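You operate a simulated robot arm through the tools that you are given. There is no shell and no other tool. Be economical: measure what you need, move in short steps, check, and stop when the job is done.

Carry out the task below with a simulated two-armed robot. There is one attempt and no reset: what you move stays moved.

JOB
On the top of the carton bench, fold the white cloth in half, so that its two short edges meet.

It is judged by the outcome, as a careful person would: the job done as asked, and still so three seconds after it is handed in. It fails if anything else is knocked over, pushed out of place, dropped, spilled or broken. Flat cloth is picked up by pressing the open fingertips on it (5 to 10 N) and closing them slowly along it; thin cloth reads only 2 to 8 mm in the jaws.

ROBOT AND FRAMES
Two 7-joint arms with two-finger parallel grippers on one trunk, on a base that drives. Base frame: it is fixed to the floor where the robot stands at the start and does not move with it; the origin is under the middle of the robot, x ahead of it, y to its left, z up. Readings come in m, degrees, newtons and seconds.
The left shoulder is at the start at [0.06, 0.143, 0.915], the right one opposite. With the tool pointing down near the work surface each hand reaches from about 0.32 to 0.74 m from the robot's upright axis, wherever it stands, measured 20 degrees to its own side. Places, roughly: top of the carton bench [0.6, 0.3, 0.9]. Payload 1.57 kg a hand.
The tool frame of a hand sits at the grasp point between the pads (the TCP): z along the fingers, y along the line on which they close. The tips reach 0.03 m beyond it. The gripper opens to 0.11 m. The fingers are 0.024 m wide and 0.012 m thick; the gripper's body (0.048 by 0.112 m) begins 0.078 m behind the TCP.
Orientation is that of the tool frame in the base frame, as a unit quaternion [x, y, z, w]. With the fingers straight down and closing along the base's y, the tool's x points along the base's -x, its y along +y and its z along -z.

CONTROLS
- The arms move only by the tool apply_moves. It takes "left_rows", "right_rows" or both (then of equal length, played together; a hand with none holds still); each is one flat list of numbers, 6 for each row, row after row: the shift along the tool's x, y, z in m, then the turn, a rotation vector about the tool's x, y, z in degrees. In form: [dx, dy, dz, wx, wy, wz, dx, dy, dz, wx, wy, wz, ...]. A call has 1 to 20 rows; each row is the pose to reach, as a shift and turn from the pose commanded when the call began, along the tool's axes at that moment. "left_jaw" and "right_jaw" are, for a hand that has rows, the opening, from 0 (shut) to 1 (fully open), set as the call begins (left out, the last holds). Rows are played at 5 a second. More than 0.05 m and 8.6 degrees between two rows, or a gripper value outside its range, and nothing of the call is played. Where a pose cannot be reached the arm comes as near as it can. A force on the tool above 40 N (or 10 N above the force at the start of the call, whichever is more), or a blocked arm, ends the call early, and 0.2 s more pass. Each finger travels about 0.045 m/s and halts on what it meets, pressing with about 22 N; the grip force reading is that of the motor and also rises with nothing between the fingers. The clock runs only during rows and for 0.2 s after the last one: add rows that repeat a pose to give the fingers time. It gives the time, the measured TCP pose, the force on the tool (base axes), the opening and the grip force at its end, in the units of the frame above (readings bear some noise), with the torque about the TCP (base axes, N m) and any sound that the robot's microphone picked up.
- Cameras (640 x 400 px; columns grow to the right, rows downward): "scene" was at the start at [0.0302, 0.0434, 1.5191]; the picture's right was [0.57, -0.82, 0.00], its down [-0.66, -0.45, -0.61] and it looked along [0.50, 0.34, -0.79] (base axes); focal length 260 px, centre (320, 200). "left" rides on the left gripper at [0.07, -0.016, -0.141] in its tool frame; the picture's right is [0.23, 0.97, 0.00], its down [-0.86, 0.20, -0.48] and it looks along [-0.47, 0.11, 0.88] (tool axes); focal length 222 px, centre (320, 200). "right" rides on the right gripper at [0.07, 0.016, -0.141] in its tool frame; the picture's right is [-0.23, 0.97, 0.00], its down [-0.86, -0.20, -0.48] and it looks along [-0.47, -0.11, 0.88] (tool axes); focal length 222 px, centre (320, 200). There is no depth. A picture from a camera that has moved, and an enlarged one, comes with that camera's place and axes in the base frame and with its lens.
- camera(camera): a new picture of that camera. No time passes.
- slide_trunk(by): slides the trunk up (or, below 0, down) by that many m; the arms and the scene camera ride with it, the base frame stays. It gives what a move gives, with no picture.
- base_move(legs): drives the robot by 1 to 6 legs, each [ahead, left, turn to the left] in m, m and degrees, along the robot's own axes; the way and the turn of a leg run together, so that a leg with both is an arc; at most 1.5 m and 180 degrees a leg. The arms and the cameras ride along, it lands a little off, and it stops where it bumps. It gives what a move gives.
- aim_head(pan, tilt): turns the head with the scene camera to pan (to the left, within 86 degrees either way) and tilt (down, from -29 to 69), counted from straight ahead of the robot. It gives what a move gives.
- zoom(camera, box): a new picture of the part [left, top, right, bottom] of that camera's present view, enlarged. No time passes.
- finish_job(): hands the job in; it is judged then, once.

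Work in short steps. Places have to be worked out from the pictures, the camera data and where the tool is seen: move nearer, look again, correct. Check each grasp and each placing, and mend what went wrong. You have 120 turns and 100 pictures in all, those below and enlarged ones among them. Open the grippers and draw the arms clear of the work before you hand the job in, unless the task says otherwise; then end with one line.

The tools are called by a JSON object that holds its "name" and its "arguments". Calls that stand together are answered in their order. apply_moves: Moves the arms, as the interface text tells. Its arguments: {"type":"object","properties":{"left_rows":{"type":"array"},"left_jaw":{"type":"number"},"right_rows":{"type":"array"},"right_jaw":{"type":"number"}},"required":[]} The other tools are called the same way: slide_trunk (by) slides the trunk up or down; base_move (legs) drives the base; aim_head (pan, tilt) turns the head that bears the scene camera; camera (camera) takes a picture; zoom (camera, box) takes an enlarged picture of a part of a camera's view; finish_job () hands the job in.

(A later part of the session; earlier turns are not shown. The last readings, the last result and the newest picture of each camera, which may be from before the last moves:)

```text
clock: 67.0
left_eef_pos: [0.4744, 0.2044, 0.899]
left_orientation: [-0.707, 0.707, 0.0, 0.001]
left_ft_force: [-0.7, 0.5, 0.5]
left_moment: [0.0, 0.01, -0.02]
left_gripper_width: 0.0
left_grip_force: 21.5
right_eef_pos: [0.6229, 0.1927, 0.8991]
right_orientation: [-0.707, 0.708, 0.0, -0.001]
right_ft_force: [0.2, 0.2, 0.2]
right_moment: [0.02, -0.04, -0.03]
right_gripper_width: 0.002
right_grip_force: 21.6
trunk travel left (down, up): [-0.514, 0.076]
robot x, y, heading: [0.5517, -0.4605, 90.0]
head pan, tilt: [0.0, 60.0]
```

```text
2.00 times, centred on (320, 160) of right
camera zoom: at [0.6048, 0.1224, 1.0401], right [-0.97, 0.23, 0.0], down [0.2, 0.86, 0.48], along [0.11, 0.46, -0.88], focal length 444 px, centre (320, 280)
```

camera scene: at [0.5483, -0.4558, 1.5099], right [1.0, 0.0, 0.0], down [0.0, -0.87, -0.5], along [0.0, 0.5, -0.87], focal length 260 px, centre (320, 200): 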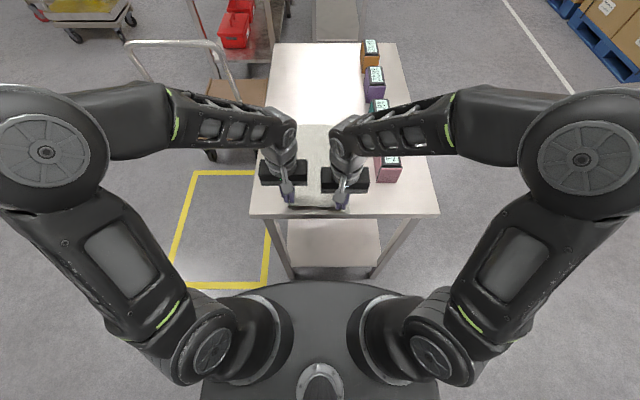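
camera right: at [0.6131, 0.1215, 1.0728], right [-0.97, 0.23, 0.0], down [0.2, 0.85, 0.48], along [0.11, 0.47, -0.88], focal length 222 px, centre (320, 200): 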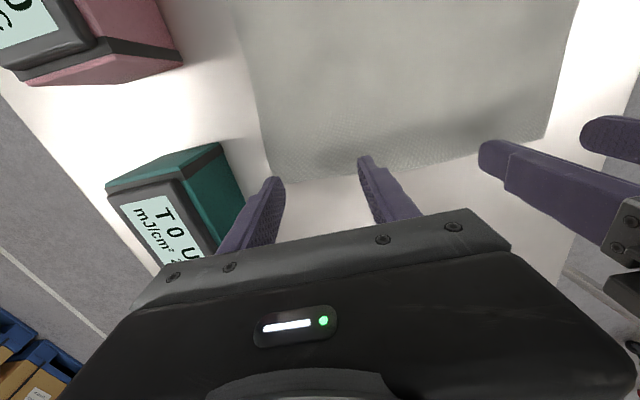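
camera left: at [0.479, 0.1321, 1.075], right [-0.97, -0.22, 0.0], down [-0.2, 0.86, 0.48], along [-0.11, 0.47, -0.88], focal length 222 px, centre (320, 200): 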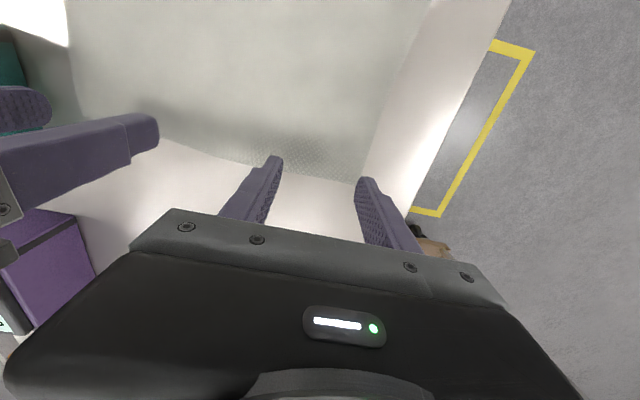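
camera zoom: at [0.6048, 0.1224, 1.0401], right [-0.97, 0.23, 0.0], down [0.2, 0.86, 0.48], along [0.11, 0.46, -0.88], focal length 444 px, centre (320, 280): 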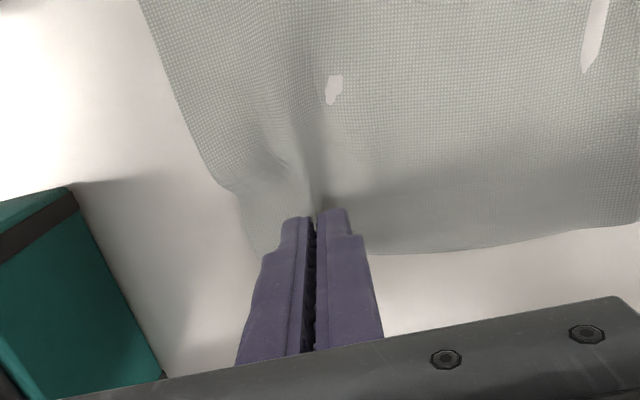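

Right holds (2 mm). Left came out empty; I raise it, open, and look for its ridge.

{"name": "apply_moves", "arguments": {"left_rows": [0, 0, -0.015, 0, 0, 0, 0, 0, -0.03, 0, 0, 0, 0, 0, -0.03, 0, 0, 0, 0, 0, -0.03, 0, 0, 0], "left_jaw": 0.5}}

{"name": "zoom", "arguments": {"camera": "left", "box": [160, 60, 480, 260]}}

```text
clock: 68.0
left_eef_pos: [0.4722, 0.2056, 0.9285]
left_orientation: [-0.706, 0.708, 0.001, 0.001]
left_ft_force: [-0.5, -0.8, -0.1]
left_moment: [-0.01, 0.02, -0.01]
left_gripper_width: 0.0547
left_grip_force: 0.0
right_eef_pos: [0.6222, 0.1929, 0.9017]
right_orientation: [-0.707, 0.707, 0.001, 0.0]
right_ft_force: [-0.2, -1.0, 0.3]
right_moment: [0.0, -0.01, 0.0]
right_gripper_width: 0.0021
right_grip_force: 22.0
trunk travel left (down, up): [-0.514, 0.076]
robot x, y, heading: [0.5479, -0.463, 89.8]
head pan, tilt: [0.0, 60.0]
```

```text
2.00 times, centred on (320, 160) of left
camera zoom: at [0.4899, 0.1367, 1.0716], right [-0.97, -0.22, 0.0], down [-0.2, 0.85, 0.48], along [-0.11, 0.47, -0.88], focal length 444 px, centre (320, 280)
```

zoom: 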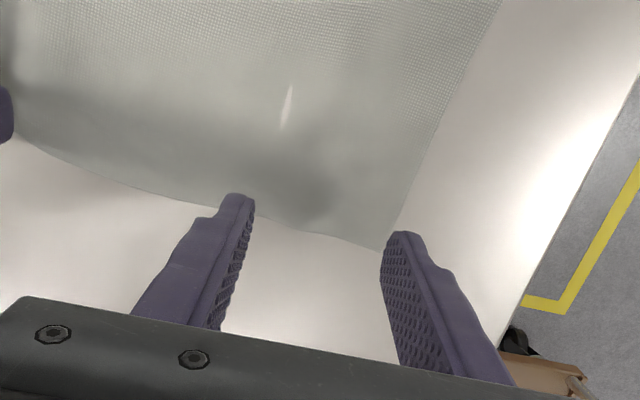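

Left corner now at (0.435,0.225), lying flat again. I shift 9 mm right and retry, with the left pressing ~8 N.

{"name": "apply_moves", "arguments": {"left_rows": [-0.005, -0.009, 0, 0, 0, 0, -0.005, -0.009, 0.015, 0, 0, 0, -0.005, -0.009, 0.03, 0, 0, 0, -0.005, -0.009, 0.0365, 0, 0, 0, -0.005, -0.009, 0.0375, 0, 0, 0, -0.005, -0.009, 0.0375, 0, 0, 0], "left_jaw": 0.56}}

{"name": "apply_moves", "arguments": {"left_rows": [0, 0, 0, 0, 0, 0, 0, 0, 0, 0, 0, 0], "left_jaw": 0.49}}

{"name": "apply_moves", "arguments": {"left_rows": [0, 0, 0, 0, 0, 0, 0, 0, 0, 0, 0, 0], "left_jaw": 0.42}}

```text
clock: 69.4
left_eef_pos: [0.4818, 0.2111, 0.8908]
left_orientation: [-0.707, 0.707, 0.0, 0.001]
left_ft_force: [0.4, -0.6, 4.6]
left_moment: [-0.02, 0.06, -0.01]
left_gripper_width: 0.0617
left_grip_force: 0.0
left hand out of reach, approached as far as the arm can: row 1
right_eef_pos: [0.6209, 0.1931, 0.9001]
right_orientation: [-0.707, 0.707, 0.001, 0.0]
right_ft_force: [-0.7, -0.4, 0.1]
right_moment: [-0.01, -0.02, -0.03]
right_gripper_width: 0.0021
right_grip_force: 22.2
trunk travel left (down, up): [-0.514, 0.076]
robot x, y, heading: [0.5493, -0.4636, 89.7]
head pan, tilt: [0.0, 60.0]
```

```text
clock: 70.0
left_eef_pos: [0.4827, 0.2106, 0.8927]
left_orientation: [-0.706, 0.708, 0.001, 0.001]
left_ft_force: [0.6, 1.3, 5.8]
left_moment: [-0.01, 0.04, -0.04]
left_gripper_width: 0.0546
left_grip_force: 0.5
right_eef_pos: [0.621, 0.1936, 0.901]
right_orientation: [-0.707, 0.708, -0.001, 0.0]
right_ft_force: [-0.3, 0.5, -0.3]
right_moment: [0.05, 0.01, -0.01]
right_gripper_width: 0.0019
right_grip_force: 22.4
trunk travel left (down, up): [-0.514, 0.076]
robot x, y, heading: [0.5498, -0.465, 90.0]
head pan, tilt: [0.0, 60.0]
```

```text
clock: 70.6
left_eef_pos: [0.4823, 0.2106, 0.8919]
left_orientation: [-0.706, 0.708, -0.001, 0.0]
left_ft_force: [1.1, -0.2, 7.3]
left_moment: [-0.03, 0.04, 0.02]
left_gripper_width: 0.0463
left_grip_force: 0.2
right_eef_pos: [0.6217, 0.1924, 0.9002]
right_orientation: [-0.706, 0.708, 0.0, 0.0]
right_ft_force: [-1.4, 0.5, -0.7]
right_moment: [-0.03, 0.01, -0.01]
right_gripper_width: 0.0019
right_grip_force: 22.1
trunk travel left (down, up): [-0.514, 0.076]
robot x, y, heading: [0.5537, -0.4665, 89.9]
head pan, tilt: [0.0, 60.0]
```

Pressure fine. Continue closing; the right hand gives slack.

{"name": "apply_moves", "arguments": {"left_rows": [0, 0, 0.0001, 0, 0, 0, 0, 0, 0.0001, 0, 0, 0], "right_rows": [0, 0.003, 0, 0, 0, 0, 0, 0.006, 0, 0, 0, 0], "left_jaw": 0.36}}

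{"name": "apply_moves", "arguments": {"left_rows": [0, 0, 0, 0, 0, 0, 0, 0, 0, 0, 0, 0], "right_rows": [0, 0.002, 0, 0, 0, 0, 0, 0.004, 0, 0, 0, 0], "left_jaw": 0.3}}

{"name": "apply_moves", "arguments": {"left_rows": [0, 0, 0, 0, 0, 0, 0, 0, 0, 0, 0, 0], "right_rows": [0, 0.002, 0, 0, 0, 0, 0, 0.004, 0, 0, 0, 0], "left_jaw": 0.24}}

{"name": "zoom", "arguments": {"camera": "left", "box": [160, 60, 480, 260]}}

```text
clock: 71.2
left_eef_pos: [0.4827, 0.2114, 0.8914]
left_orientation: [-0.707, 0.708, 0.001, 0.001]
left_ft_force: [2.0, 0.7, 9.0]
left_moment: [0.0, -0.02, 0.01]
left_gripper_width: 0.0399
left_grip_force: 0.4
right_eef_pos: [0.6157, 0.1926, 0.8999]
right_orientation: [-0.706, 0.709, 0.0, 0.0]
right_ft_force: [0.0, 1.3, 0.4]
right_moment: [-0.01, 0.01, 0.01]
right_gripper_width: 0.002
right_grip_force: 22.3
trunk travel left (down, up): [-0.514, 0.076]
robot x, y, heading: [0.5461, -0.4622, 89.9]
head pan, tilt: [0.0, 60.0]
```

```text
clock: 71.8
left_eef_pos: [0.4822, 0.211, 0.8919]
left_orientation: [-0.706, 0.708, 0.001, 0.001]
left_ft_force: [-0.1, -0.1, 11.1]
left_moment: [-0.05, 0.03, -0.02]
left_gripper_width: 0.0319
left_grip_force: 0.0
right_eef_pos: [0.611, 0.1911, 0.9005]
right_orientation: [-0.706, 0.708, -0.001, 0.0]
right_ft_force: [-0.4, -0.4, -0.3]
right_moment: [-0.01, 0.0, 0.03]
right_gripper_width: 0.0019
right_grip_force: 21.5
trunk travel left (down, up): [-0.514, 0.076]
robot x, y, heading: [0.5477, -0.4618, 89.9]
head pan, tilt: [0.0, 60.0]
```

```text
clock: 72.4
left_eef_pos: [0.4829, 0.2107, 0.8922]
left_orientation: [-0.706, 0.708, 0.002, 0.0]
left_ft_force: [-0.4, 0.4, 10.4]
left_moment: [-0.01, 0.04, 0.0]
left_gripper_width: 0.0266
left_grip_force: 0.4
right_eef_pos: [0.6077, 0.1942, 0.9009]
right_orientation: [-0.706, 0.708, 0.0, 0.0]
right_ft_force: [0.4, 1.1, -0.1]
right_moment: [0.03, -0.01, 0.06]
right_gripper_width: 0.0021
right_grip_force: 22.1
trunk travel left (down, up): [-0.514, 0.076]
robot x, y, heading: [0.5479, -0.4623, 90.0]
head pan, tilt: [0.0, 60.0]
```

```text
2.00 times, centred on (320, 160) of left
camera zoom: at [0.4986, 0.1409, 1.0339], right [-0.97, -0.22, 0.0], down [-0.2, 0.86, 0.48], along [-0.11, 0.47, -0.88], focal length 444 px, centre (320, 280)
```

zoom: 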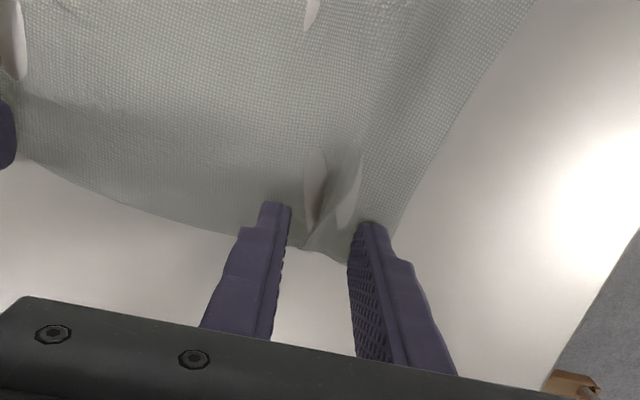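

A ridge is between the fingers. Continue in small steps.

{"name": "apply_moves", "arguments": {"left_rows": [0, 0, 0, 0, 0, 0, 0, 0, 0, 0, 0, 0], "left_jaw": 0.2}}

{"name": "apply_moves", "arguments": {"left_rows": [0, 0, 0, 0, 0, 0, 0, 0, 0, 0, 0, 0], "left_jaw": 0.16}}

{"name": "apply_moves", "arguments": {"left_rows": [0, 0, 0, 0, 0, 0, 0, 0, 0, 0, 0, 0], "left_jaw": 0.12}}

{"name": "zoom", "arguments": {"camera": "left", "box": [160, 60, 480, 260]}}

```text
clock: 73.0
left_eef_pos: [0.4819, 0.21, 0.8918]
left_orientation: [-0.706, 0.708, 0.0, 0.0]
left_ft_force: [1.1, 0.6, 10.7]
left_moment: [-0.03, 0.04, -0.01]
left_gripper_width: 0.0217
left_grip_force: 0.1
right_eef_pos: [0.6078, 0.1925, 0.9007]
right_orientation: [-0.707, 0.707, 0.0, 0.0]
right_ft_force: [-0.8, 0.3, -0.5]
right_moment: [0.0, 0.0, -0.02]
right_gripper_width: 0.002
right_grip_force: 21.5
trunk travel left (down, up): [-0.514, 0.076]
robot x, y, heading: [0.5475, -0.4667, 89.9]
head pan, tilt: [0.0, 60.0]
```

```text
clock: 73.6
left_eef_pos: [0.4816, 0.2107, 0.8914]
left_orientation: [-0.705, 0.709, 0.002, 0.001]
left_ft_force: [0.7, 0.4, 10.4]
left_moment: [-0.07, 0.03, -0.02]
left_gripper_width: 0.0185
left_grip_force: 0.1
right_eef_pos: [0.6076, 0.1918, 0.9002]
right_orientation: [-0.707, 0.707, -0.001, 0.0]
right_ft_force: [-1.0, -0.1, -0.2]
right_moment: [0.01, 0.04, 0.02]
right_gripper_width: 0.0019
right_grip_force: 22.0
trunk travel left (down, up): [-0.514, 0.076]
robot x, y, heading: [0.5463, -0.4633, 90.0]
head pan, tilt: [0.0, 60.0]
```

```text
clock: 74.2
left_eef_pos: [0.4826, 0.2107, 0.8915]
left_orientation: [-0.706, 0.708, 0.0, 0.0]
left_ft_force: [2.6, -0.9, 11.3]
left_moment: [-0.04, -0.04, 0.0]
left_gripper_width: 0.0141
left_grip_force: 0.5
right_eef_pos: [0.6073, 0.1924, 0.8997]
right_orientation: [-0.707, 0.707, 0.0, 0.0]
right_ft_force: [-2.1, -1.2, -0.3]
right_moment: [0.02, 0.09, 0.07]
right_gripper_width: 0.0023
right_grip_force: 21.6
trunk travel left (down, up): [-0.514, 0.076]
robot x, y, heading: [0.5493, -0.4592, 89.7]
head pan, tilt: [0.0, 60.0]
```

```text
2.00 times, centred on (320, 160) of left
camera zoom: at [0.499, 0.1407, 1.0339], right [-0.97, -0.22, 0.0], down [-0.2, 0.86, 0.48], along [-0.11, 0.47, -0.88], focal length 444 px, centre (320, 280)
```

zoom: 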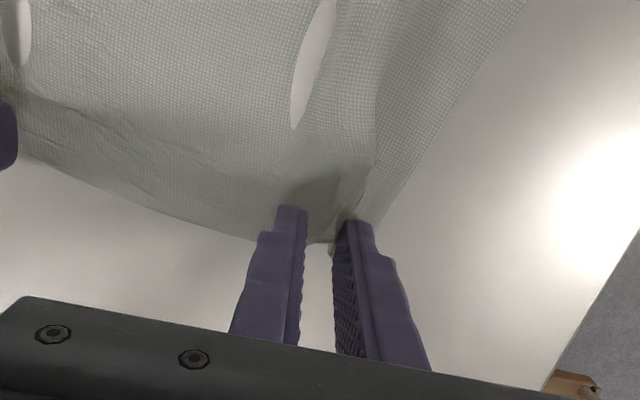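

Finish the closing here.

{"name": "apply_moves", "arguments": {"left_rows": [0, 0, 0, 0, 0, 0, 0, 0, 0, 0, 0, 0], "left_jaw": 0.08}}

{"name": "apply_moves", "arguments": {"left_rows": [0, 0, 0, 0, 0, 0, 0, 0, 0, 0, 0, 0], "left_jaw": 0.04}}

{"name": "apply_moves", "arguments": {"left_rows": [0, 0, 0, 0, 0, 0, 0, 0, 0, 0, 0, 0, 0, 0, 0, 0, 0, 0], "left_jaw": 0.0}}

```text
clock: 74.8
left_eef_pos: [0.4825, 0.2096, 0.8911]
left_orientation: [-0.706, 0.708, 0.0, 0.0]
left_ft_force: [2.9, -0.6, 11.3]
left_moment: [-0.03, -0.14, -0.01]
left_gripper_width: 0.0097
left_grip_force: 4.7
right_eef_pos: [0.6083, 0.1934, 0.9003]
right_orientation: [-0.706, 0.709, 0.0, 0.0]
right_ft_force: [-3.4, -0.6, 0.0]
right_moment: [0.03, 0.13, 0.05]
right_gripper_width: 0.0025
right_grip_force: 22.0
trunk travel left (down, up): [-0.514, 0.076]
robot x, y, heading: [0.5519, -0.459, 90.0]
head pan, tilt: [0.0, 60.0]
```

```text
clock: 75.4
left_eef_pos: [0.4822, 0.2104, 0.8913]
left_orientation: [0.707, -0.707, -0.001, 0.0]
left_ft_force: [4.1, 0.2, 11.9]
left_moment: [-0.07, -0.08, 0.04]
left_gripper_width: 0.0067
left_grip_force: 3.2
right_eef_pos: [0.6084, 0.1916, 0.9]
right_orientation: [-0.707, 0.707, 0.0, 0.0]
right_ft_force: [-2.7, 0.2, 0.7]
right_moment: [0.02, 0.14, 0.03]
right_gripper_width: 0.0026
right_grip_force: 22.3
trunk travel left (down, up): [-0.514, 0.076]
robot x, y, heading: [0.5495, -0.4626, 89.7]
head pan, tilt: [0.0, 60.0]
```

```text
clock: 76.2
left_eef_pos: [0.4835, 0.2102, 0.8912]
left_orientation: [-0.706, 0.708, 0.0, 0.0]
left_ft_force: [3.4, -0.3, 12.2]
left_moment: [-0.08, -0.11, 0.08]
left_gripper_width: 0.0027
left_grip_force: 22.0
right_eef_pos: [0.6069, 0.1928, 0.8998]
right_orientation: [-0.706, 0.708, 0.0, 0.0]
right_ft_force: [-3.7, 0.3, -0.4]
right_moment: [0.02, 0.14, -0.03]
right_gripper_width: 0.0024
right_grip_force: 22.6
trunk travel left (down, up): [-0.514, 0.076]
robot x, y, heading: [0.5477, -0.4652, 90.1]
head pan, tilt: [0.0, 60.0]
```

Left holds 2.7 mm, right 2.4 mm. I lift both slowly by 3 cm and verify.

{"name": "apply_moves", "arguments": {"left_rows": [0, -0.002, -0.008, 0, 0, 0, 0.004, -0.002, -0.018, 0, 0, 0, 0.008, -0.002, -0.03, 0, 0, 0, 0.012, -0.002, -0.04, 0, 0, 0], "right_rows": [0, 0.002, 0, 0, 0, 0, 0.004, 0.002, -0.01, 0, 0, 0, 0.008, 0.002, -0.02, 0, 0, 0, 0.012, 0.002, -0.03, 0, 0, 0]}}

{"name": "zoom", "arguments": {"camera": "scene", "box": [220, 80, 460, 230]}}

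{"name": "zoom", "arguments": {"camera": "left", "box": [160, 60, 480, 260]}}

```text
clock: 77.2
left_eef_pos: [0.483, 0.1968, 0.9324]
left_orientation: [-0.706, 0.709, -0.001, -0.001]
left_ft_force: [3.1, -0.6, -0.2]
left_moment: [-0.02, -0.08, 0.01]
left_gripper_width: 0.0028
left_grip_force: 21.8
right_eef_pos: [0.6054, 0.18, 0.929]
right_orientation: [-0.707, 0.707, 0.0, 0.0]
right_ft_force: [-3.3, -1.0, 0.3]
right_moment: [0.01, 0.15, -0.04]
right_gripper_width: 0.0023
right_grip_force: 21.8
trunk travel left (down, up): [-0.514, 0.076]
robot x, y, heading: [0.5499, -0.4628, 89.9]
head pan, tilt: [0.0, 60.0]
```

```text
2.67 times, centred on (340, 155) of scene
camera zoom: at [0.5484, -0.4253, 1.5099], right [1.0, 0.0, 0.0], down [0.0, -0.87, -0.5], along [0.0, 0.5, -0.87], focal length 694 px, centre (267, 320)
```

zoom: 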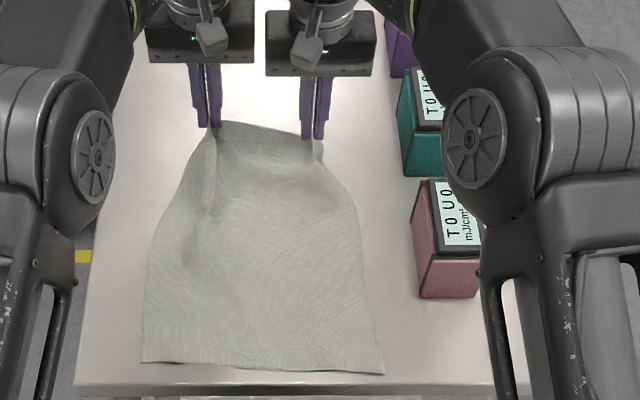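

```text
2.00 times, centred on (320, 160) of left
camera zoom: at [0.4998, 0.1286, 1.0744], right [-0.97, -0.22, 0.0], down [-0.2, 0.86, 0.48], along [-0.11, 0.47, -0.88], focal length 444 px, centre (320, 280)
```

zoom: 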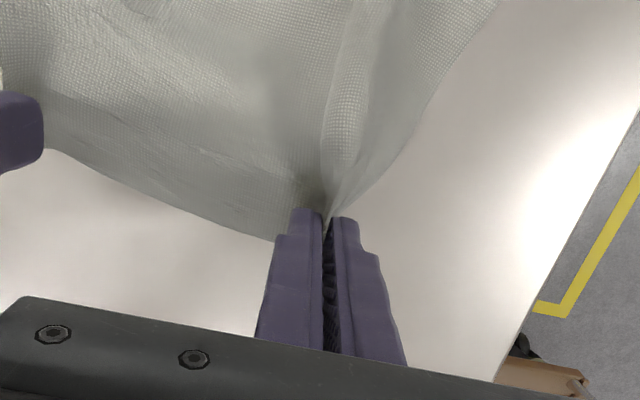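

Both corners are held and the near edge (y≈-0.10/-0.115) lies flat. Now I carry the far edge up and back toward me in an arc, tilting the fingers forward so the cloth turns over.

{"name": "apply_moves", "arguments": {"left_rows": [0.0151, 0, -0.0098, 0, -6, 0, 0.0342, 0, -0.0233, 0, -12, 0, 0.0573, 0, -0.0385, 0, -18, 0, 0.0822, 0, -0.0514, 0, -24, 0, 0.11, 0, -0.06, 0, -30, 0, 0.1376, 0, -0.0643, 0, -36, 0, 0.1651, 0, -0.0643, 0, -42, 0, 0.1873, 0, -0.0621, 0, -48, 0, 0.1873, 0, -0.0621, 0, -48, 0], "right_rows": [0.0151, 0, -0.0098, 0, -6, 0, 0.0342, 0, -0.0233, 0, -12, 0, 0.0573, 0, -0.0385, 0, -18, 0, 0.0822, 0, -0.0514, 0, -24, 0, 0.11, 0, -0.06, 0, -30, 0, 0.1376, 0, -0.0643, 0, -36, 0, 0.1651, 0, -0.0643, 0, -42, 0, 0.1873, 0, -0.0621, 0, -48, 0, 0.1873, 0, -0.0621, 0, -48, 0]}}

{"name": "camera", "arguments": {"camera": "scene"}}

{"name": "camera", "arguments": {"camera": "left"}}

```text
clock: 79.2
left_eef_pos: [0.485, 0.0105, 0.9933]
left_orientation: [-0.645, 0.648, 0.286, 0.288]
left_ft_force: [1.5, -0.9, -0.4]
left_moment: [0.0, -0.05, -0.01]
left_gripper_width: 0.0027
left_grip_force: 22.4
right_eef_pos: [0.6034, -0.007, 0.9941]
right_orientation: [-0.645, 0.647, 0.287, 0.288]
right_ft_force: [-2.2, 0.0, -0.4]
right_moment: [-0.01, 0.05, 0.04]
right_gripper_width: 0.002
right_grip_force: 21.7
trunk travel left (down, up): [-0.514, 0.076]
robot x, y, heading: [0.5512, -0.4607, 90.0]
head pan, tilt: [0.0, 60.0]
```

```text
49 pictures are left
camera scene: at [0.5483, -0.4247, 1.5099], right [1.0, 0.0, 0.0], down [0.0, -0.87, -0.5], along [0.0, 0.5, -0.87], focal length 260 px, centre (320, 200)
```

scene: 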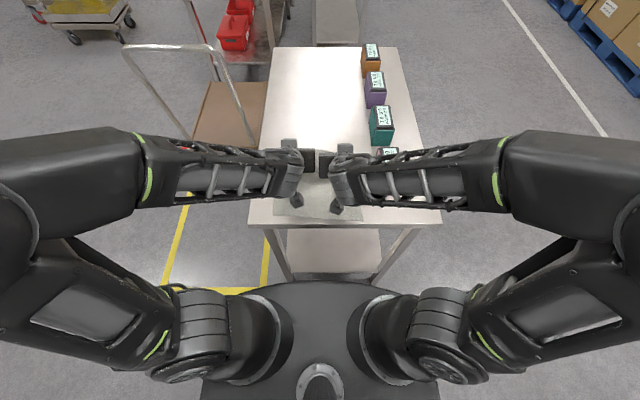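

```text
48 pictures are left
camera left: at [0.5013, -0.1415, 1.0365], right [-0.97, -0.15, -0.17], down [-0.2, 0.22, 0.96], along [-0.11, 0.96, -0.24], focal length 222 px, centre (320, 200)
```

left: 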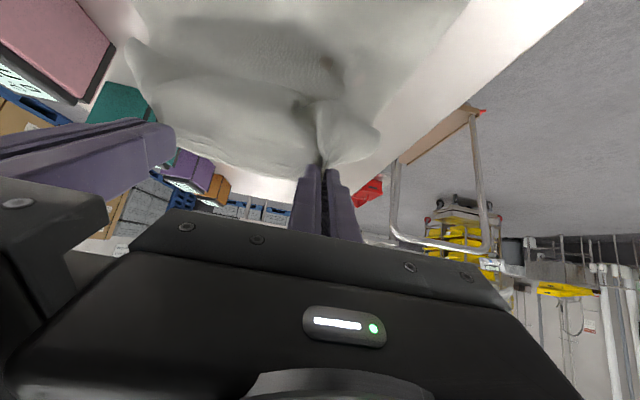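

The cloth is turning over well. To keep arm room, I now use the base to carry the edge back: 6 cm first.

{"name": "base_move", "arguments": {"legs": [[-0.06, 0, 0]]}}

{"name": "apply_moves", "arguments": {"left_rows": [0, 0, 0, 0, -5, 0, 0, 0, 0, 0, -10, 0, 0, 0, 0, 0, -15, 0, 0, 0, 0, 0, -20, 0], "right_rows": [0, 0, 0, 0, -5, 0, 0, 0, 0, 0, -10, 0, 0, 0, 0, 0, -15, 0, 0, 0, 0, 0, -20, 0]}}

{"name": "camera", "arguments": {"camera": "left"}}

```text
clock: 80.2
left_eef_pos: [0.4851, -0.0512, 0.9934]
left_orientation: [-0.645, 0.646, 0.288, 0.288]
left_ft_force: [1.5, -1.2, 0.7]
left_moment: [-0.02, -0.07, -0.03]
left_gripper_width: 0.0024
left_grip_force: 21.9
right_eef_pos: [0.604, -0.0679, 0.9942]
right_orientation: [-0.645, 0.646, 0.288, 0.288]
right_ft_force: [-1.7, -0.5, 0.0]
right_moment: [0.0, 0.02, 0.04]
right_gripper_width: 0.002
right_grip_force: 22.0
trunk travel left (down, up): [-0.514, 0.076]
robot x, y, heading: [0.5507, -0.5222, 90.0]
head pan, tilt: [0.0, 60.0]
```

```text
clock: 81.0
left_eef_pos: [0.4839, -0.0399, 0.9927]
left_orientation: [0.61, -0.602, -0.369, -0.36]
left_ft_force: [-2.5, -0.2, -0.5]
left_moment: [-0.01, -0.26, -0.67]
left_gripper_width: 0.0026
left_grip_force: 22.3
left hand out of reach, approached as far as the arm can: row 3, 4
right_eef_pos: [0.6026, -0.0525, 0.9948]
right_orientation: [-0.6, 0.613, 0.356, 0.371]
right_ft_force: [4.0, 0.2, -0.9]
right_moment: [0.04, 0.17, 0.53]
right_gripper_width: 0.0024
right_grip_force: 22.0
right hand out of reach, approached as far as the arm can: row 2, 3, 4
trunk travel left (down, up): [-0.514, 0.076]
robot x, y, heading: [0.5518, -0.519, 89.9]
head pan, tilt: [0.0, 60.0]
stopped in row 4 (left hand): the force on the tool passed its limit at 55 N (the readings are from after the stop); the commanded pose is now the measured one
```

```text
47 pictures are left
camera left: at [0.5045, -0.197, 0.9987], right [-0.97, -0.12, -0.2], down [-0.19, -0.03, 0.98], along [-0.13, 0.99, 0.0], focal length 222 px, centre (320, 200)
```

left: 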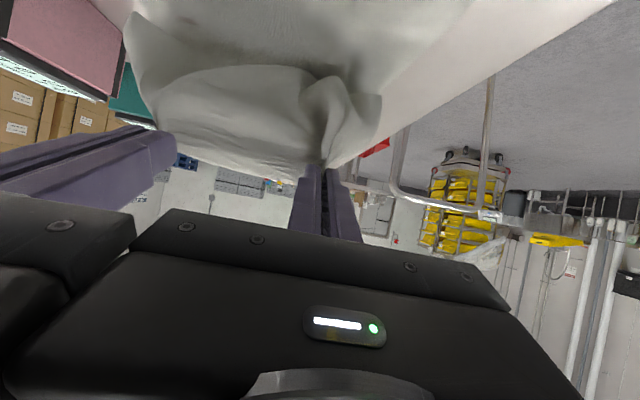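

Tilt is ~62°, the limit here (arms touch when folded closer). I keep that tilt, and proceed: base back 4.5 cm, then lower 3.5 cm.

{"name": "base_move", "arguments": {"legs": [[-0.045, 0, 0]]}}

{"name": "apply_moves", "arguments": {"left_rows": [0.0088, 0, 0.0047, 0, 0, 0, 0.0177, 0, 0.0094, 0, 0, 0, 0.0265, 0, 0.0141, 0, 0, 0, 0.031, 0, 0.0164, 0, 0, 0, 0.031, 0, 0.0164, 0, 0, 0], "right_rows": [0.0088, 0, 0.0047, 0, 0, 0, 0.0177, 0, 0.0094, 0, 0, 0, 0.0265, 0, 0.0141, 0, 0, 0, 0.031, 0, 0.0164, 0, 0, 0, 0.031, 0, 0.0164, 0, 0, 0]}}

{"name": "camera", "arguments": {"camera": "left"}}

{"name": "zoom", "arguments": {"camera": "scene", "box": [220, 80, 460, 230]}}

```text
clock: 81.9
left_eef_pos: [0.4849, -0.0871, 0.9934]
left_orientation: [0.61, -0.601, -0.37, -0.36]
left_ft_force: [-7.8, 0.9, 0.7]
left_moment: [0.0, -0.31, -1.11]
left_gripper_width: 0.0025
left_grip_force: 22.2
right_eef_pos: [0.6023, -0.1002, 0.9945]
right_orientation: [-0.601, 0.613, 0.356, 0.37]
right_ft_force: [7.2, -0.5, 0.0]
right_moment: [-0.04, 0.33, 1.03]
right_gripper_width: 0.0022
right_grip_force: 21.9
trunk travel left (down, up): [-0.514, 0.076]
robot x, y, heading: [0.5509, -0.5699, 89.6]
head pan, tilt: [0.0, 60.0]
```

```text
clock: 83.3
left_eef_pos: [0.4839, -0.0805, 0.9563]
left_orientation: [0.612, -0.6, -0.37, -0.357]
left_ft_force: [-3.0, 0.1, -2.1]
left_moment: [0.07, -0.24, -0.76]
left_gripper_width: 0.0027
left_grip_force: 22.1
left hand out of reach, approached as far as the arm can: row 1, 2, 3, 4, 5
right_eef_pos: [0.6025, -0.094, 0.9587]
right_orientation: [-0.599, 0.615, 0.352, 0.372]
right_ft_force: [3.1, -0.7, 0.1]
right_moment: [-0.1, 0.33, 0.77]
right_gripper_width: 0.0023
right_grip_force: 22.0
right hand out of reach, approached as far as the arm can: row 2, 3, 4, 5
trunk travel left (down, up): [-0.514, 0.076]
robot x, y, heading: [0.5485, -0.567, 89.7]
head pan, tilt: [0.0, 60.0]
stopped in row 5 (left hand): the force on the tool passed its limit at 41 N (the readings are from after the stop); the commanded pose is now the measured one
```

```text
46 pictures are left
camera left: at [0.5043, -0.2374, 0.9632], right [-0.97, -0.13, -0.19], down [-0.19, -0.02, 0.98], along [-0.13, 0.99, 0.0], focal length 222 px, centre (320, 200)
```

left: 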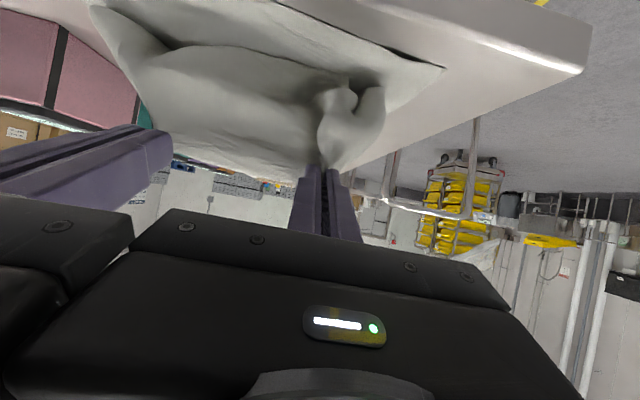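

```text
2.67 times, centred on (340, 155) of scene
camera zoom: at [0.5482, -0.5311, 1.5099], right [1.0, 0.0, 0.0], down [0.0, -0.87, -0.5], along [0.0, 0.5, -0.87], focal length 694 px, centre (267, 320)
```

zoom: 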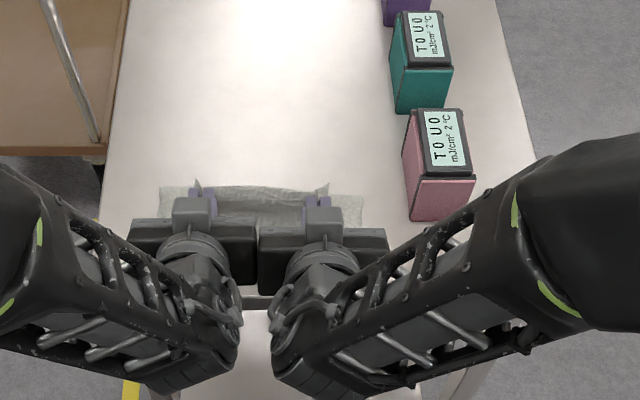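

The gripper bodies nearly touch, which causes that force. Bottom layer's near corner remains at (0.423,-0.097). I spread hands 3 mm each, base back 4 cm, then continue down.

{"name": "apply_moves", "arguments": {"left_rows": [0.002, 0.003, 0.001, 0, 0, 0, 0.004, 0.004, 0.002, 0, 0, 0], "right_rows": [0.002, -0.003, 0.001, 0, 0, 0, 0.004, -0.004, 0.002, 0, 0, 0]}}

{"name": "base_move", "arguments": {"legs": [[-0.035, 0, 0]]}}

{"name": "apply_moves", "arguments": {"left_rows": [0.0088, 0, 0.0047, 0, 0, 0, 0.0177, 0, 0.0094, 0, 0, 0, 0.0265, 0, 0.0141, 0, 0, 0, 0.031, 0, 0.0164, 0, 0, 0, 0.031, 0, 0.0164, 0, 0, 0], "right_rows": [0.0088, 0, 0.0047, 0, 0, 0, 0.0177, 0, 0.0094, 0, 0, 0, 0.0265, 0, 0.0141, 0, 0, 0, 0.031, 0, 0.0164, 0, 0, 0, 0.031, 0, 0.0164, 0, 0, 0]}}

{"name": "camera", "arguments": {"camera": "left"}}

```text
clock: 83.9
left_eef_pos: [0.4832, -0.0784, 0.9524]
left_orientation: [0.613, -0.6, -0.37, -0.358]
left_ft_force: [3.9, 0.7, 0.0]
left_moment: [-0.01, -0.08, -0.04]
left_gripper_width: 0.0027
left_grip_force: 22.2
right_eef_pos: [0.6049, -0.093, 0.9562]
right_orientation: [-0.599, 0.615, 0.353, 0.372]
right_ft_force: [-3.4, 1.1, -0.2]
right_moment: [0.01, 0.08, 0.11]
right_gripper_width: 0.0025
right_grip_force: 21.8
trunk travel left (down, up): [-0.514, 0.076]
robot x, y, heading: [0.5445, -0.5699, 89.9]
head pan, tilt: [0.0, 60.0]
```

```text
clock: 84.7
left_eef_pos: [0.4803, -0.1167, 0.9546]
left_orientation: [0.611, -0.601, -0.37, -0.358]
left_ft_force: [3.3, -1.7, 0.0]
left_moment: [0.01, -0.07, -0.09]
left_gripper_width: 0.0027
left_grip_force: 21.9
right_eef_pos: [0.6032, -0.1287, 0.9564]
right_orientation: [-0.599, 0.615, 0.353, 0.372]
right_ft_force: [-4.4, 0.0, 0.7]
right_moment: [0.0, 0.06, 0.1]
right_gripper_width: 0.0028
right_grip_force: 22.4
trunk travel left (down, up): [-0.514, 0.076]
robot x, y, heading: [0.5462, -0.6036, 89.7]
head pan, tilt: [0.0, 60.0]
```

```text
clock: 85.9
left_eef_pos: [0.4823, -0.1153, 0.9187]
left_orientation: [0.611, -0.6, -0.371, -0.359]
left_ft_force: [3.5, 0.7, 0.1]
left_moment: [0.01, -0.07, -0.03]
left_gripper_width: 0.0029
left_grip_force: 21.9
right_eef_pos: [0.6052, -0.1284, 0.9217]
right_orientation: [-0.6, 0.614, 0.353, 0.371]
right_ft_force: [-3.5, -0.4, -0.4]
right_moment: [0.04, 0.08, 0.11]
right_gripper_width: 0.0024
right_grip_force: 22.5
trunk travel left (down, up): [-0.514, 0.076]
robot x, y, heading: [0.5509, -0.6062, 89.8]
head pan, tilt: [0.0, 60.0]
```

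```text
44 pictures are left
camera left: at [0.5029, -0.2712, 0.9247], right [-0.97, -0.13, -0.19], down [-0.19, -0.03, 0.98], along [-0.13, 0.99, 0.0], focal length 222 px, centre (320, 200)
```

left: 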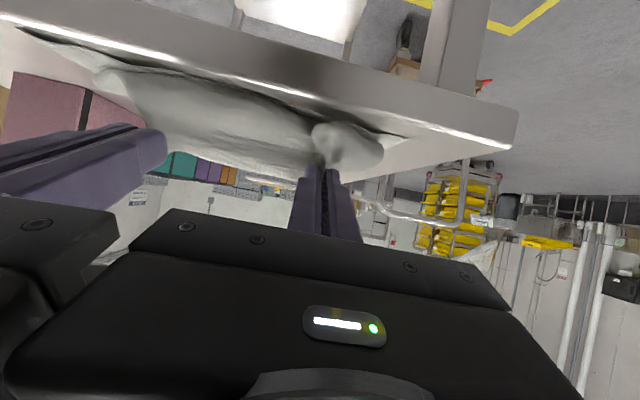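

Tip is at y≈-0.089 (left), 4 cm above the table. Now lower the rest while tilting further toward horizontal.

{"name": "apply_moves", "arguments": {"left_rows": [0.006, 0.001, 0.0033, 0, -4, 0, 0.012, 0.002, 0.0066, 0, -8, 0, 0.018, 0.002, 0.01, 0, -12, 0, 0.025, 0.002, 0.0133, 0, -16, 0, 0.031, 0.002, 0.0165, 0, -20, 0, 0.031, 0.002, 0.0165, 0, -20, 0], "right_rows": [0.006, -0.001, 0.0033, 0, -4, 0, 0.012, -0.002, 0.0066, 0, -8, 0, 0.018, -0.002, 0.01, 0, -12, 0, 0.026, -0.002, 0.0138, 0, -16, 0, 0.033, -0.002, 0.0175, 0, -20, 0, 0.033, -0.002, 0.0175, 0, -20, 0]}}

{"name": "camera", "arguments": {"camera": "left"}}

{"name": "zoom", "arguments": {"camera": "scene", "box": [220, 80, 460, 230]}}

```text
clock: 87.1
left_eef_pos: [0.4796, -0.0892, 0.9113]
left_orientation: [0.555, -0.538, -0.463, -0.434]
left_ft_force: [-4.2, 0.5, 0.2]
left_moment: [0.01, -0.41, -1.04]
left_gripper_width: 0.0028
left_grip_force: 22.0
left hand out of reach, approached as far as the arm can: row 4, 5
right_eef_pos: [0.604, -0.1044, 0.9136]
right_orientation: [-0.536, 0.558, 0.429, 0.467]
right_ft_force: [4.2, 0.0, -0.8]
right_moment: [0.03, 0.41, 1.0]
right_gripper_width: 0.0032
right_grip_force: 21.9
right hand out of reach, approached as far as the arm can: row 4, 5
trunk travel left (down, up): [-0.514, 0.076]
robot x, y, heading: [0.5501, -0.6025, 90.0]
head pan, tilt: [0.0, 60.0]
stopped in row 5 (left hand): the force on the tool passed its limit at 54 N (the readings are from after the stop); the commanded pose is now the measured one
```

```text
43 pictures are left
camera left: at [0.5025, -0.2401, 0.8721], right [-0.97, -0.09, -0.21], down [-0.17, -0.31, 0.93], along [-0.15, 0.95, 0.29], focal length 222 px, centre (320, 200)
```

left: 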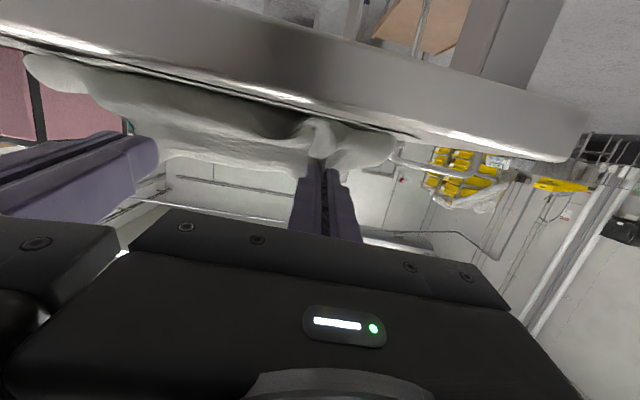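

```text
2.67 times, centred on (340, 155) of scene
camera zoom: at [0.5477, -0.5667, 1.5099], right [1.0, 0.0, 0.0], down [0.0, -0.87, -0.5], along [0.0, 0.5, -0.87], focal length 694 px, centre (267, 320)
```

zoom: 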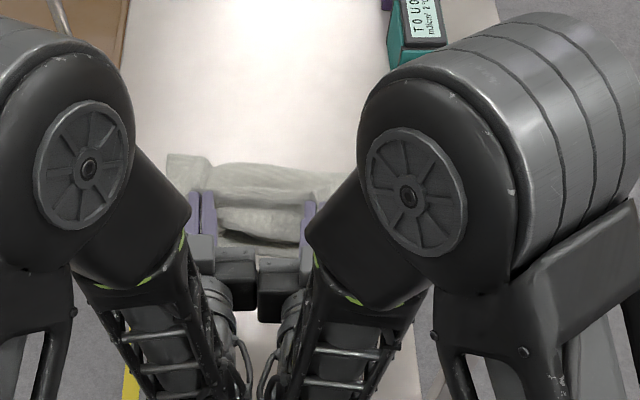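

Tilt now ~79°; tips are ~4.5 cm up but drifted forward. I back the base 3 cm and lower with the trunk 2.6 cm, which avoids the arm limits.

{"name": "base_move", "arguments": {"legs": [[-0.03, 0, 0]]}}

{"name": "slide_trunk", "arguments": {"by": -0.026}}

{"name": "camera", "arguments": {"camera": "left"}}

{"name": "zoom", "arguments": {"camera": "scene", "box": [240, 100, 400, 200]}}

```text
clock: 87.9
left_eef_pos: [0.479, -0.1207, 0.914]
left_orientation: [0.555, -0.536, -0.465, -0.434]
left_ft_force: [-7.4, 0.4, -0.1]
left_moment: [-0.02, -0.55, -1.4]
left_gripper_width: 0.0029
left_grip_force: 21.9
right_eef_pos: [0.6053, -0.1359, 0.9141]
right_orientation: [-0.535, 0.558, 0.429, 0.468]
right_ft_force: [7.5, -0.3, 0.1]
right_moment: [0.0, 0.53, 1.35]
right_gripper_width: 0.0029
right_grip_force: 22.0
trunk travel left (down, up): [-0.514, 0.076]
robot x, y, heading: [0.5526, -0.6379, 89.7]
head pan, tilt: [0.0, 60.0]
```

```text
clock: 88.6
left_eef_pos: [0.4793, -0.1194, 0.8876]
left_orientation: [0.555, -0.537, -0.464, -0.434]
left_ft_force: [-2.5, -0.4, 1.0]
left_moment: [0.01, -0.36, -0.9]
left_gripper_width: 0.0027
left_grip_force: 21.8
right_eef_pos: [0.6052, -0.1347, 0.8885]
right_orientation: [-0.534, 0.558, 0.428, 0.468]
right_ft_force: [1.8, -0.7, 0.0]
right_moment: [0.01, 0.4, 0.9]
right_gripper_width: 0.0028
right_grip_force: 21.9
trunk travel left (down, up): [-0.488, 0.102]
robot x, y, heading: [0.548, -0.636, 89.6]
head pan, tilt: [0.0, 60.0]
```

```text
41 pictures are left
camera left: at [0.5027, -0.2703, 0.8465], right [-0.97, -0.09, -0.21], down [-0.17, -0.31, 0.93], along [-0.15, 0.95, 0.29], focal length 222 px, centre (320, 200)
```

left: 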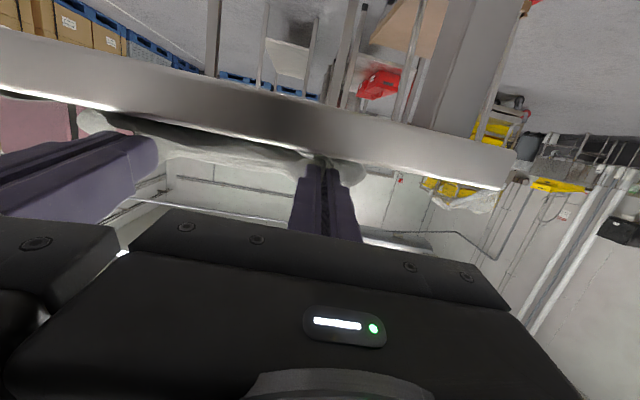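

```text
4.00 times, centred on (320, 150) of scene
camera zoom: at [0.5479, -0.5973, 1.4839], right [1.0, 0.0, 0.0], down [0.0, -0.87, -0.5], along [0.0, 0.5, -0.87], focal length 1042 px, centre (320, 400)
```

zoom: 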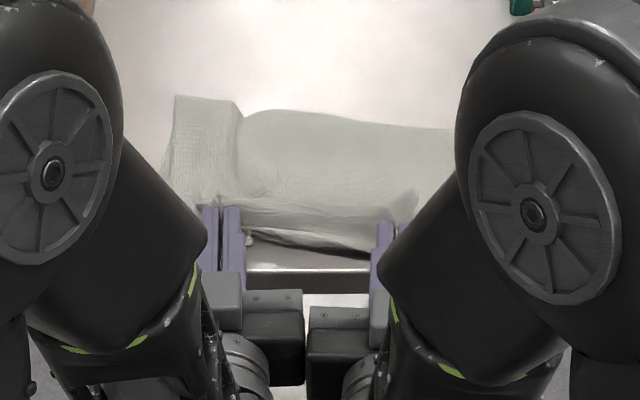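

The edge is at the near edge, tips ~1 cm above the table. Lower 6 mm more by trunk and open the fingers gently.

{"name": "slide_trunk", "arguments": {"by": -0.006}}

{"name": "apply_moves", "arguments": {"left_rows": [0, 0, 0, 0, 0, 0, 0, 0, 0, 0, 0, 0, 0, 0, 0, 0, 0, 0], "right_rows": [0, 0, 0, 0, 0, 0, 0, 0, 0, 0, 0, 0, 0, 0, 0, 0, 0, 0], "left_jaw": 0.3, "right_jaw": 0.3}}

{"name": "zoom", "arguments": {"camera": "scene", "box": [240, 100, 400, 200]}}

{"name": "zoom", "arguments": {"camera": "left", "box": [60, 60, 380, 260]}}

```text
clock: 89.2
left_eef_pos: [0.4793, -0.1191, 0.8835]
left_orientation: [0.554, -0.534, -0.466, -0.436]
left_ft_force: [-5.4, -2.3, 16.0]
left_moment: [1.01, -0.1, -1.12]
left_gripper_width: 0.0028
left_grip_force: 21.6
right_eef_pos: [0.6048, -0.136, 0.8826]
right_orientation: [-0.534, 0.558, 0.429, 0.468]
right_ft_force: [3.9, 1.4, 4.6]
right_moment: [-0.47, 0.64, 0.82]
right_gripper_width: 0.0027
right_grip_force: 21.8
trunk travel left (down, up): [-0.482, 0.108]
robot x, y, heading: [0.5531, -0.6347, 90.0]
head pan, tilt: [0.0, 60.0]
```

```text
clock: 90.0
left_eef_pos: [0.4803, -0.1196, 0.88]
left_orientation: [0.555, -0.536, -0.464, -0.434]
left_ft_force: [-2.9, 0.7, 4.8]
left_moment: [-0.05, -0.22, -0.16]
left_gripper_width: 0.0321
left_grip_force: 0.1
right_eef_pos: [0.6046, -0.1352, 0.8818]
right_orientation: [-0.535, 0.557, 0.429, 0.468]
right_ft_force: [1.6, -1.3, -1.0]
right_moment: [0.13, 0.02, 0.31]
right_gripper_width: 0.0325
right_grip_force: 0.1
trunk travel left (down, up): [-0.482, 0.108]
robot x, y, heading: [0.5499, -0.6347, 89.8]
head pan, tilt: [0.0, 60.0]
```

```text
4.00 times, centred on (320, 150) of scene
camera zoom: at [0.5479, -0.5974, 1.4779], right [1.0, 0.0, 0.0], down [0.0, -0.87, -0.5], along [0.0, 0.5, -0.87], focal length 1042 px, centre (320, 400)
```

zoom: 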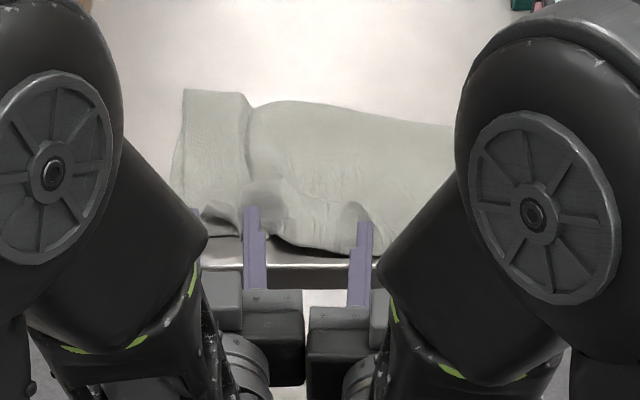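

```text
2.00 times, centred on (220, 160) of left
camera zoom: at [0.5027, -0.2704, 0.8403], right [-0.97, -0.09, -0.21], down [-0.17, -0.31, 0.93], along [-0.15, 0.95, 0.29], focal length 444 px, centre (520, 280)
```

zoom: 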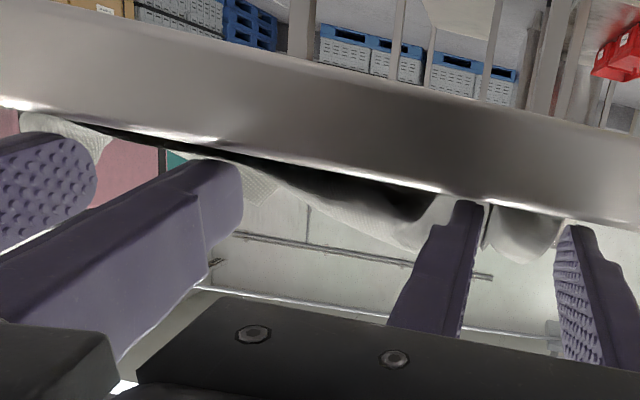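

The edge flopped toward me. I withdraw the fingers straight back by driving the base back 12 cm, then look.

{"name": "base_move", "arguments": {"legs": [[-0.12, 0, 0]]}}

{"name": "zoom", "arguments": {"camera": "scene", "box": [240, 60, 400, 160]}}

{"name": "zoom", "arguments": {"camera": "left", "box": [60, 60, 380, 260]}}

```text
clock: 91.2
left_eef_pos: [0.4795, -0.2378, 0.8814]
left_orientation: [0.554, -0.538, -0.464, -0.435]
left_ft_force: [-4.1, -0.5, -1.5]
left_moment: [0.25, -0.03, -0.48]
left_gripper_width: 0.0331
left_grip_force: 0.0
right_eef_pos: [0.606, -0.2546, 0.8823]
right_orientation: [-0.534, 0.558, 0.429, 0.469]
right_ft_force: [3.3, 2.1, 1.2]
right_moment: [-0.22, 0.29, 0.32]
right_gripper_width: 0.0328
right_grip_force: 0.0
trunk travel left (down, up): [-0.482, 0.108]
robot x, y, heading: [0.5504, -0.7505, 89.7]
head pan, tilt: [0.0, 60.0]
```

```text
4.00 times, centred on (320, 110) of scene
camera zoom: at [0.5476, -0.7169, 1.478], right [1.0, 0.0, 0.0], down [0.0, -0.87, -0.5], along [0.0, 0.5, -0.87], focal length 1042 px, centre (320, 560)
```

zoom: 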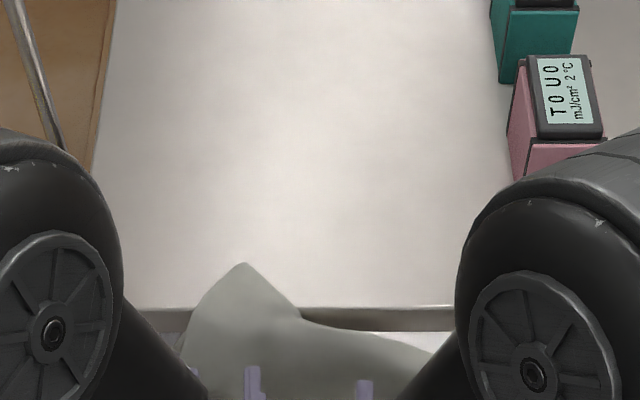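

```text
2.00 times, centred on (220, 160) of left
camera zoom: at [0.5025, -0.3894, 0.8406], right [-0.97, -0.09, -0.21], down [-0.17, -0.31, 0.93], along [-0.15, 0.95, 0.29], focal length 444 px, centre (520, 280)
```

zoom: 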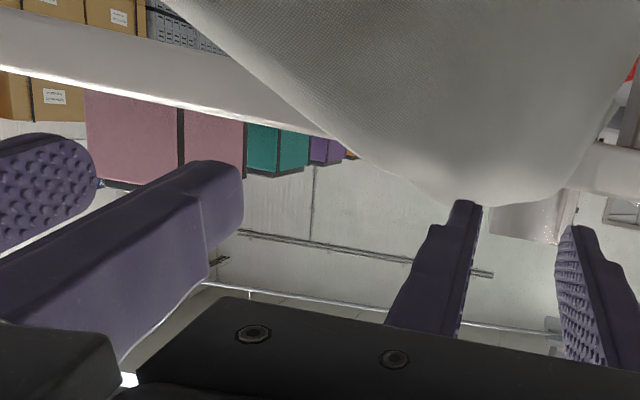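

The cloth was dragged along with the fingers, hanging off the table edge. I drive forward again at once, before it slips off.

{"name": "base_move", "arguments": {"legs": [[0.1, 0, 0]]}}

{"name": "camera", "arguments": {"camera": "scene"}}

{"name": "camera", "arguments": {"camera": "left"}}

{"name": "camera", "arguments": {"camera": "right"}}

```text
clock: 92.4
left_eef_pos: [0.4804, -0.1365, 0.8795]
left_orientation: [0.555, -0.537, -0.464, -0.434]
left_ft_force: [-0.4, -0.1, 0.1]
left_moment: [0.02, -0.02, -0.03]
left_gripper_width: 0.0332
left_grip_force: 0.0
right_eef_pos: [0.605, -0.1518, 0.8815]
right_orientation: [-0.534, 0.559, 0.427, 0.468]
right_ft_force: [0.2, 0.6, -0.3]
right_moment: [0.01, -0.02, 0.03]
right_gripper_width: 0.033
right_grip_force: 0.0
trunk travel left (down, up): [-0.482, 0.108]
robot x, y, heading: [0.5494, -0.6524, 89.7]
head pan, tilt: [0.0, 60.0]
```

```text
35 pictures are left
camera scene: at [0.5479, -0.6135, 1.4779], right [1.0, 0.0, 0.0], down [0.0, -0.87, -0.5], along [0.0, 0.5, -0.87], focal length 260 px, centre (320, 200)
```

scene: 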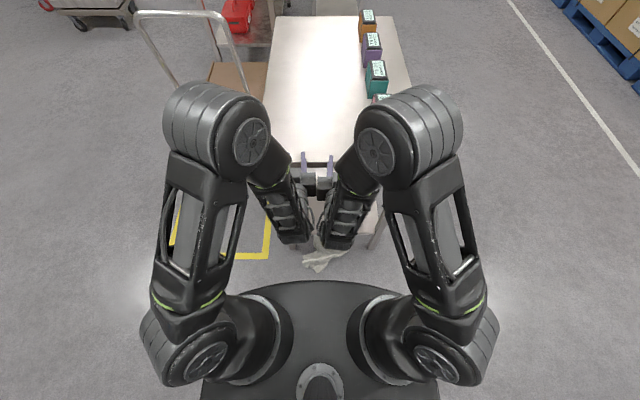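

```text
34 pictures are left
camera left: at [0.5025, -0.2875, 0.8398], right [-0.97, -0.09, -0.21], down [-0.17, -0.31, 0.93], along [-0.15, 0.95, 0.29], focal length 222 px, centre (320, 200)
```

left: 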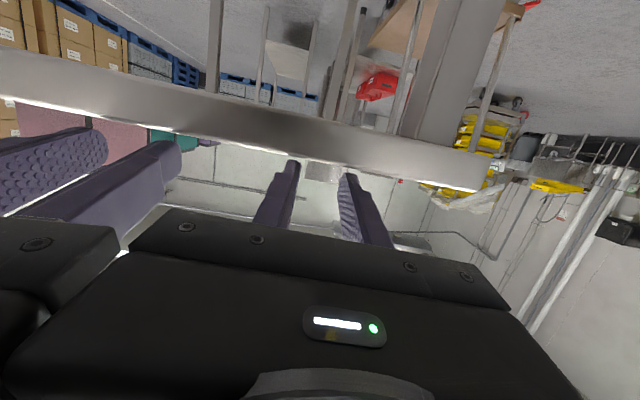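

```text
33 pictures are left
camera right: at [0.5798, -0.3035, 0.8393], right [-0.97, 0.1, 0.2], down [0.16, -0.31, 0.94], along [0.16, 0.94, 0.29], focal length 222 px, centre (320, 200)
```

right: 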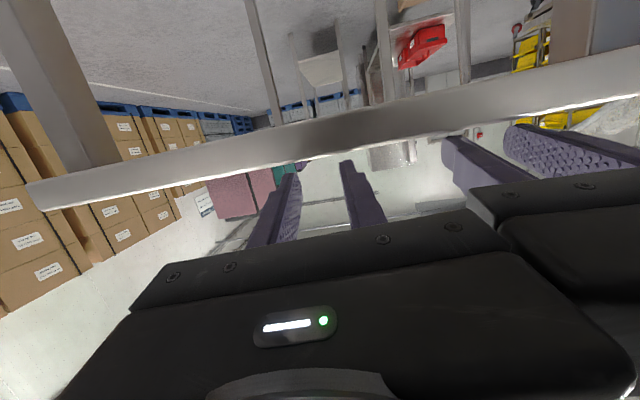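

The cloth slid off onto the floor between the table and the base. I raise the trunk and part the arms to see how it lies.

{"name": "slide_trunk", "arguments": {"by": 0.1}}

{"name": "apply_moves", "arguments": {"left_rows": [0, 0.02, 0, 0, 5, 0, 0, 0.05, 0, 0, 12, 0, 0, 0.08, 0, 0, 20, 0, 0, 0.11, 0, 0, 28, 0, 0, 0.15, 0, 0, 36, 0, 0, 0.19, 0, 0, 44, 0], "right_rows": [0, -0.02, 0, 0, 5, 0, 0, -0.05, 0, 0, 12, 0, 0, -0.08, 0, 0, 20, 0, 0, -0.11, 0, 0, 28, 0, 0, -0.15, 0, 0, 36, 0, 0, -0.19, 0, 0, 44, 0]}}

{"name": "camera", "arguments": {"camera": "scene"}}

```text
clock: 93.7
left_eef_pos: [0.4806, -0.1375, 0.9813]
left_orientation: [0.555, -0.537, -0.464, -0.434]
left_ft_force: [0.0, 0.2, -0.6]
left_moment: [0.01, 0.0, 0.03]
left_gripper_width: 0.0326
left_grip_force: 0.1
right_eef_pos: [0.605, -0.1523, 0.9818]
right_orientation: [-0.534, 0.559, 0.428, 0.468]
right_ft_force: [0.1, -0.2, 0.1]
right_moment: [-0.02, -0.01, -0.02]
right_gripper_width: 0.033
right_grip_force: 0.0
trunk travel left (down, up): [-0.582, 0.008]
robot x, y, heading: [0.5498, -0.655, 89.9]
head pan, tilt: [0.0, 60.0]
```

```text
clock: 95.1
left_eef_pos: [0.2877, -0.1452, 0.982]
left_orientation: [0.688, -0.66, -0.222, -0.203]
left_ft_force: [-0.5, 0.4, -0.5]
left_moment: [0.03, -0.02, 0.0]
left_gripper_width: 0.0332
left_grip_force: 0.1
right_eef_pos: [0.7918, -0.1604, 0.9827]
right_orientation: [-0.655, 0.694, 0.198, 0.224]
right_ft_force: [-1.1, -0.3, -0.7]
right_moment: [0.02, -0.01, 0.0]
right_gripper_width: 0.0328
right_grip_force: 0.1
right hand out of reach, approached as far as the arm can: row 2, 3
trunk travel left (down, up): [-0.582, 0.008]
robot x, y, heading: [0.5525, -0.6525, 90.0]
head pan, tilt: [0.0, 60.0]
```

```text
32 pictures are left
camera scene: at [0.5478, -0.6143, 1.5779], right [1.0, 0.0, 0.0], down [0.0, -0.87, -0.5], along [0.0, 0.5, -0.87], focal length 260 px, centre (320, 200)
```

scene: 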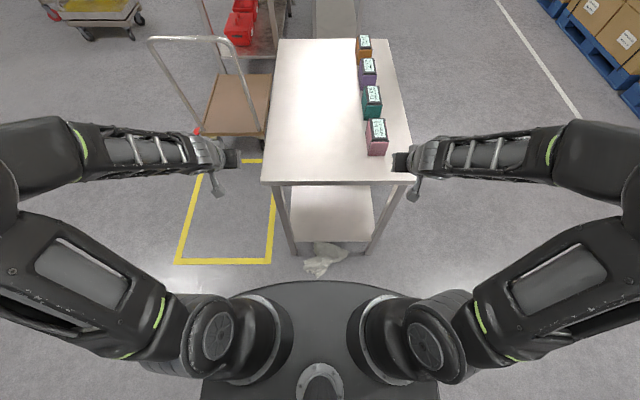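

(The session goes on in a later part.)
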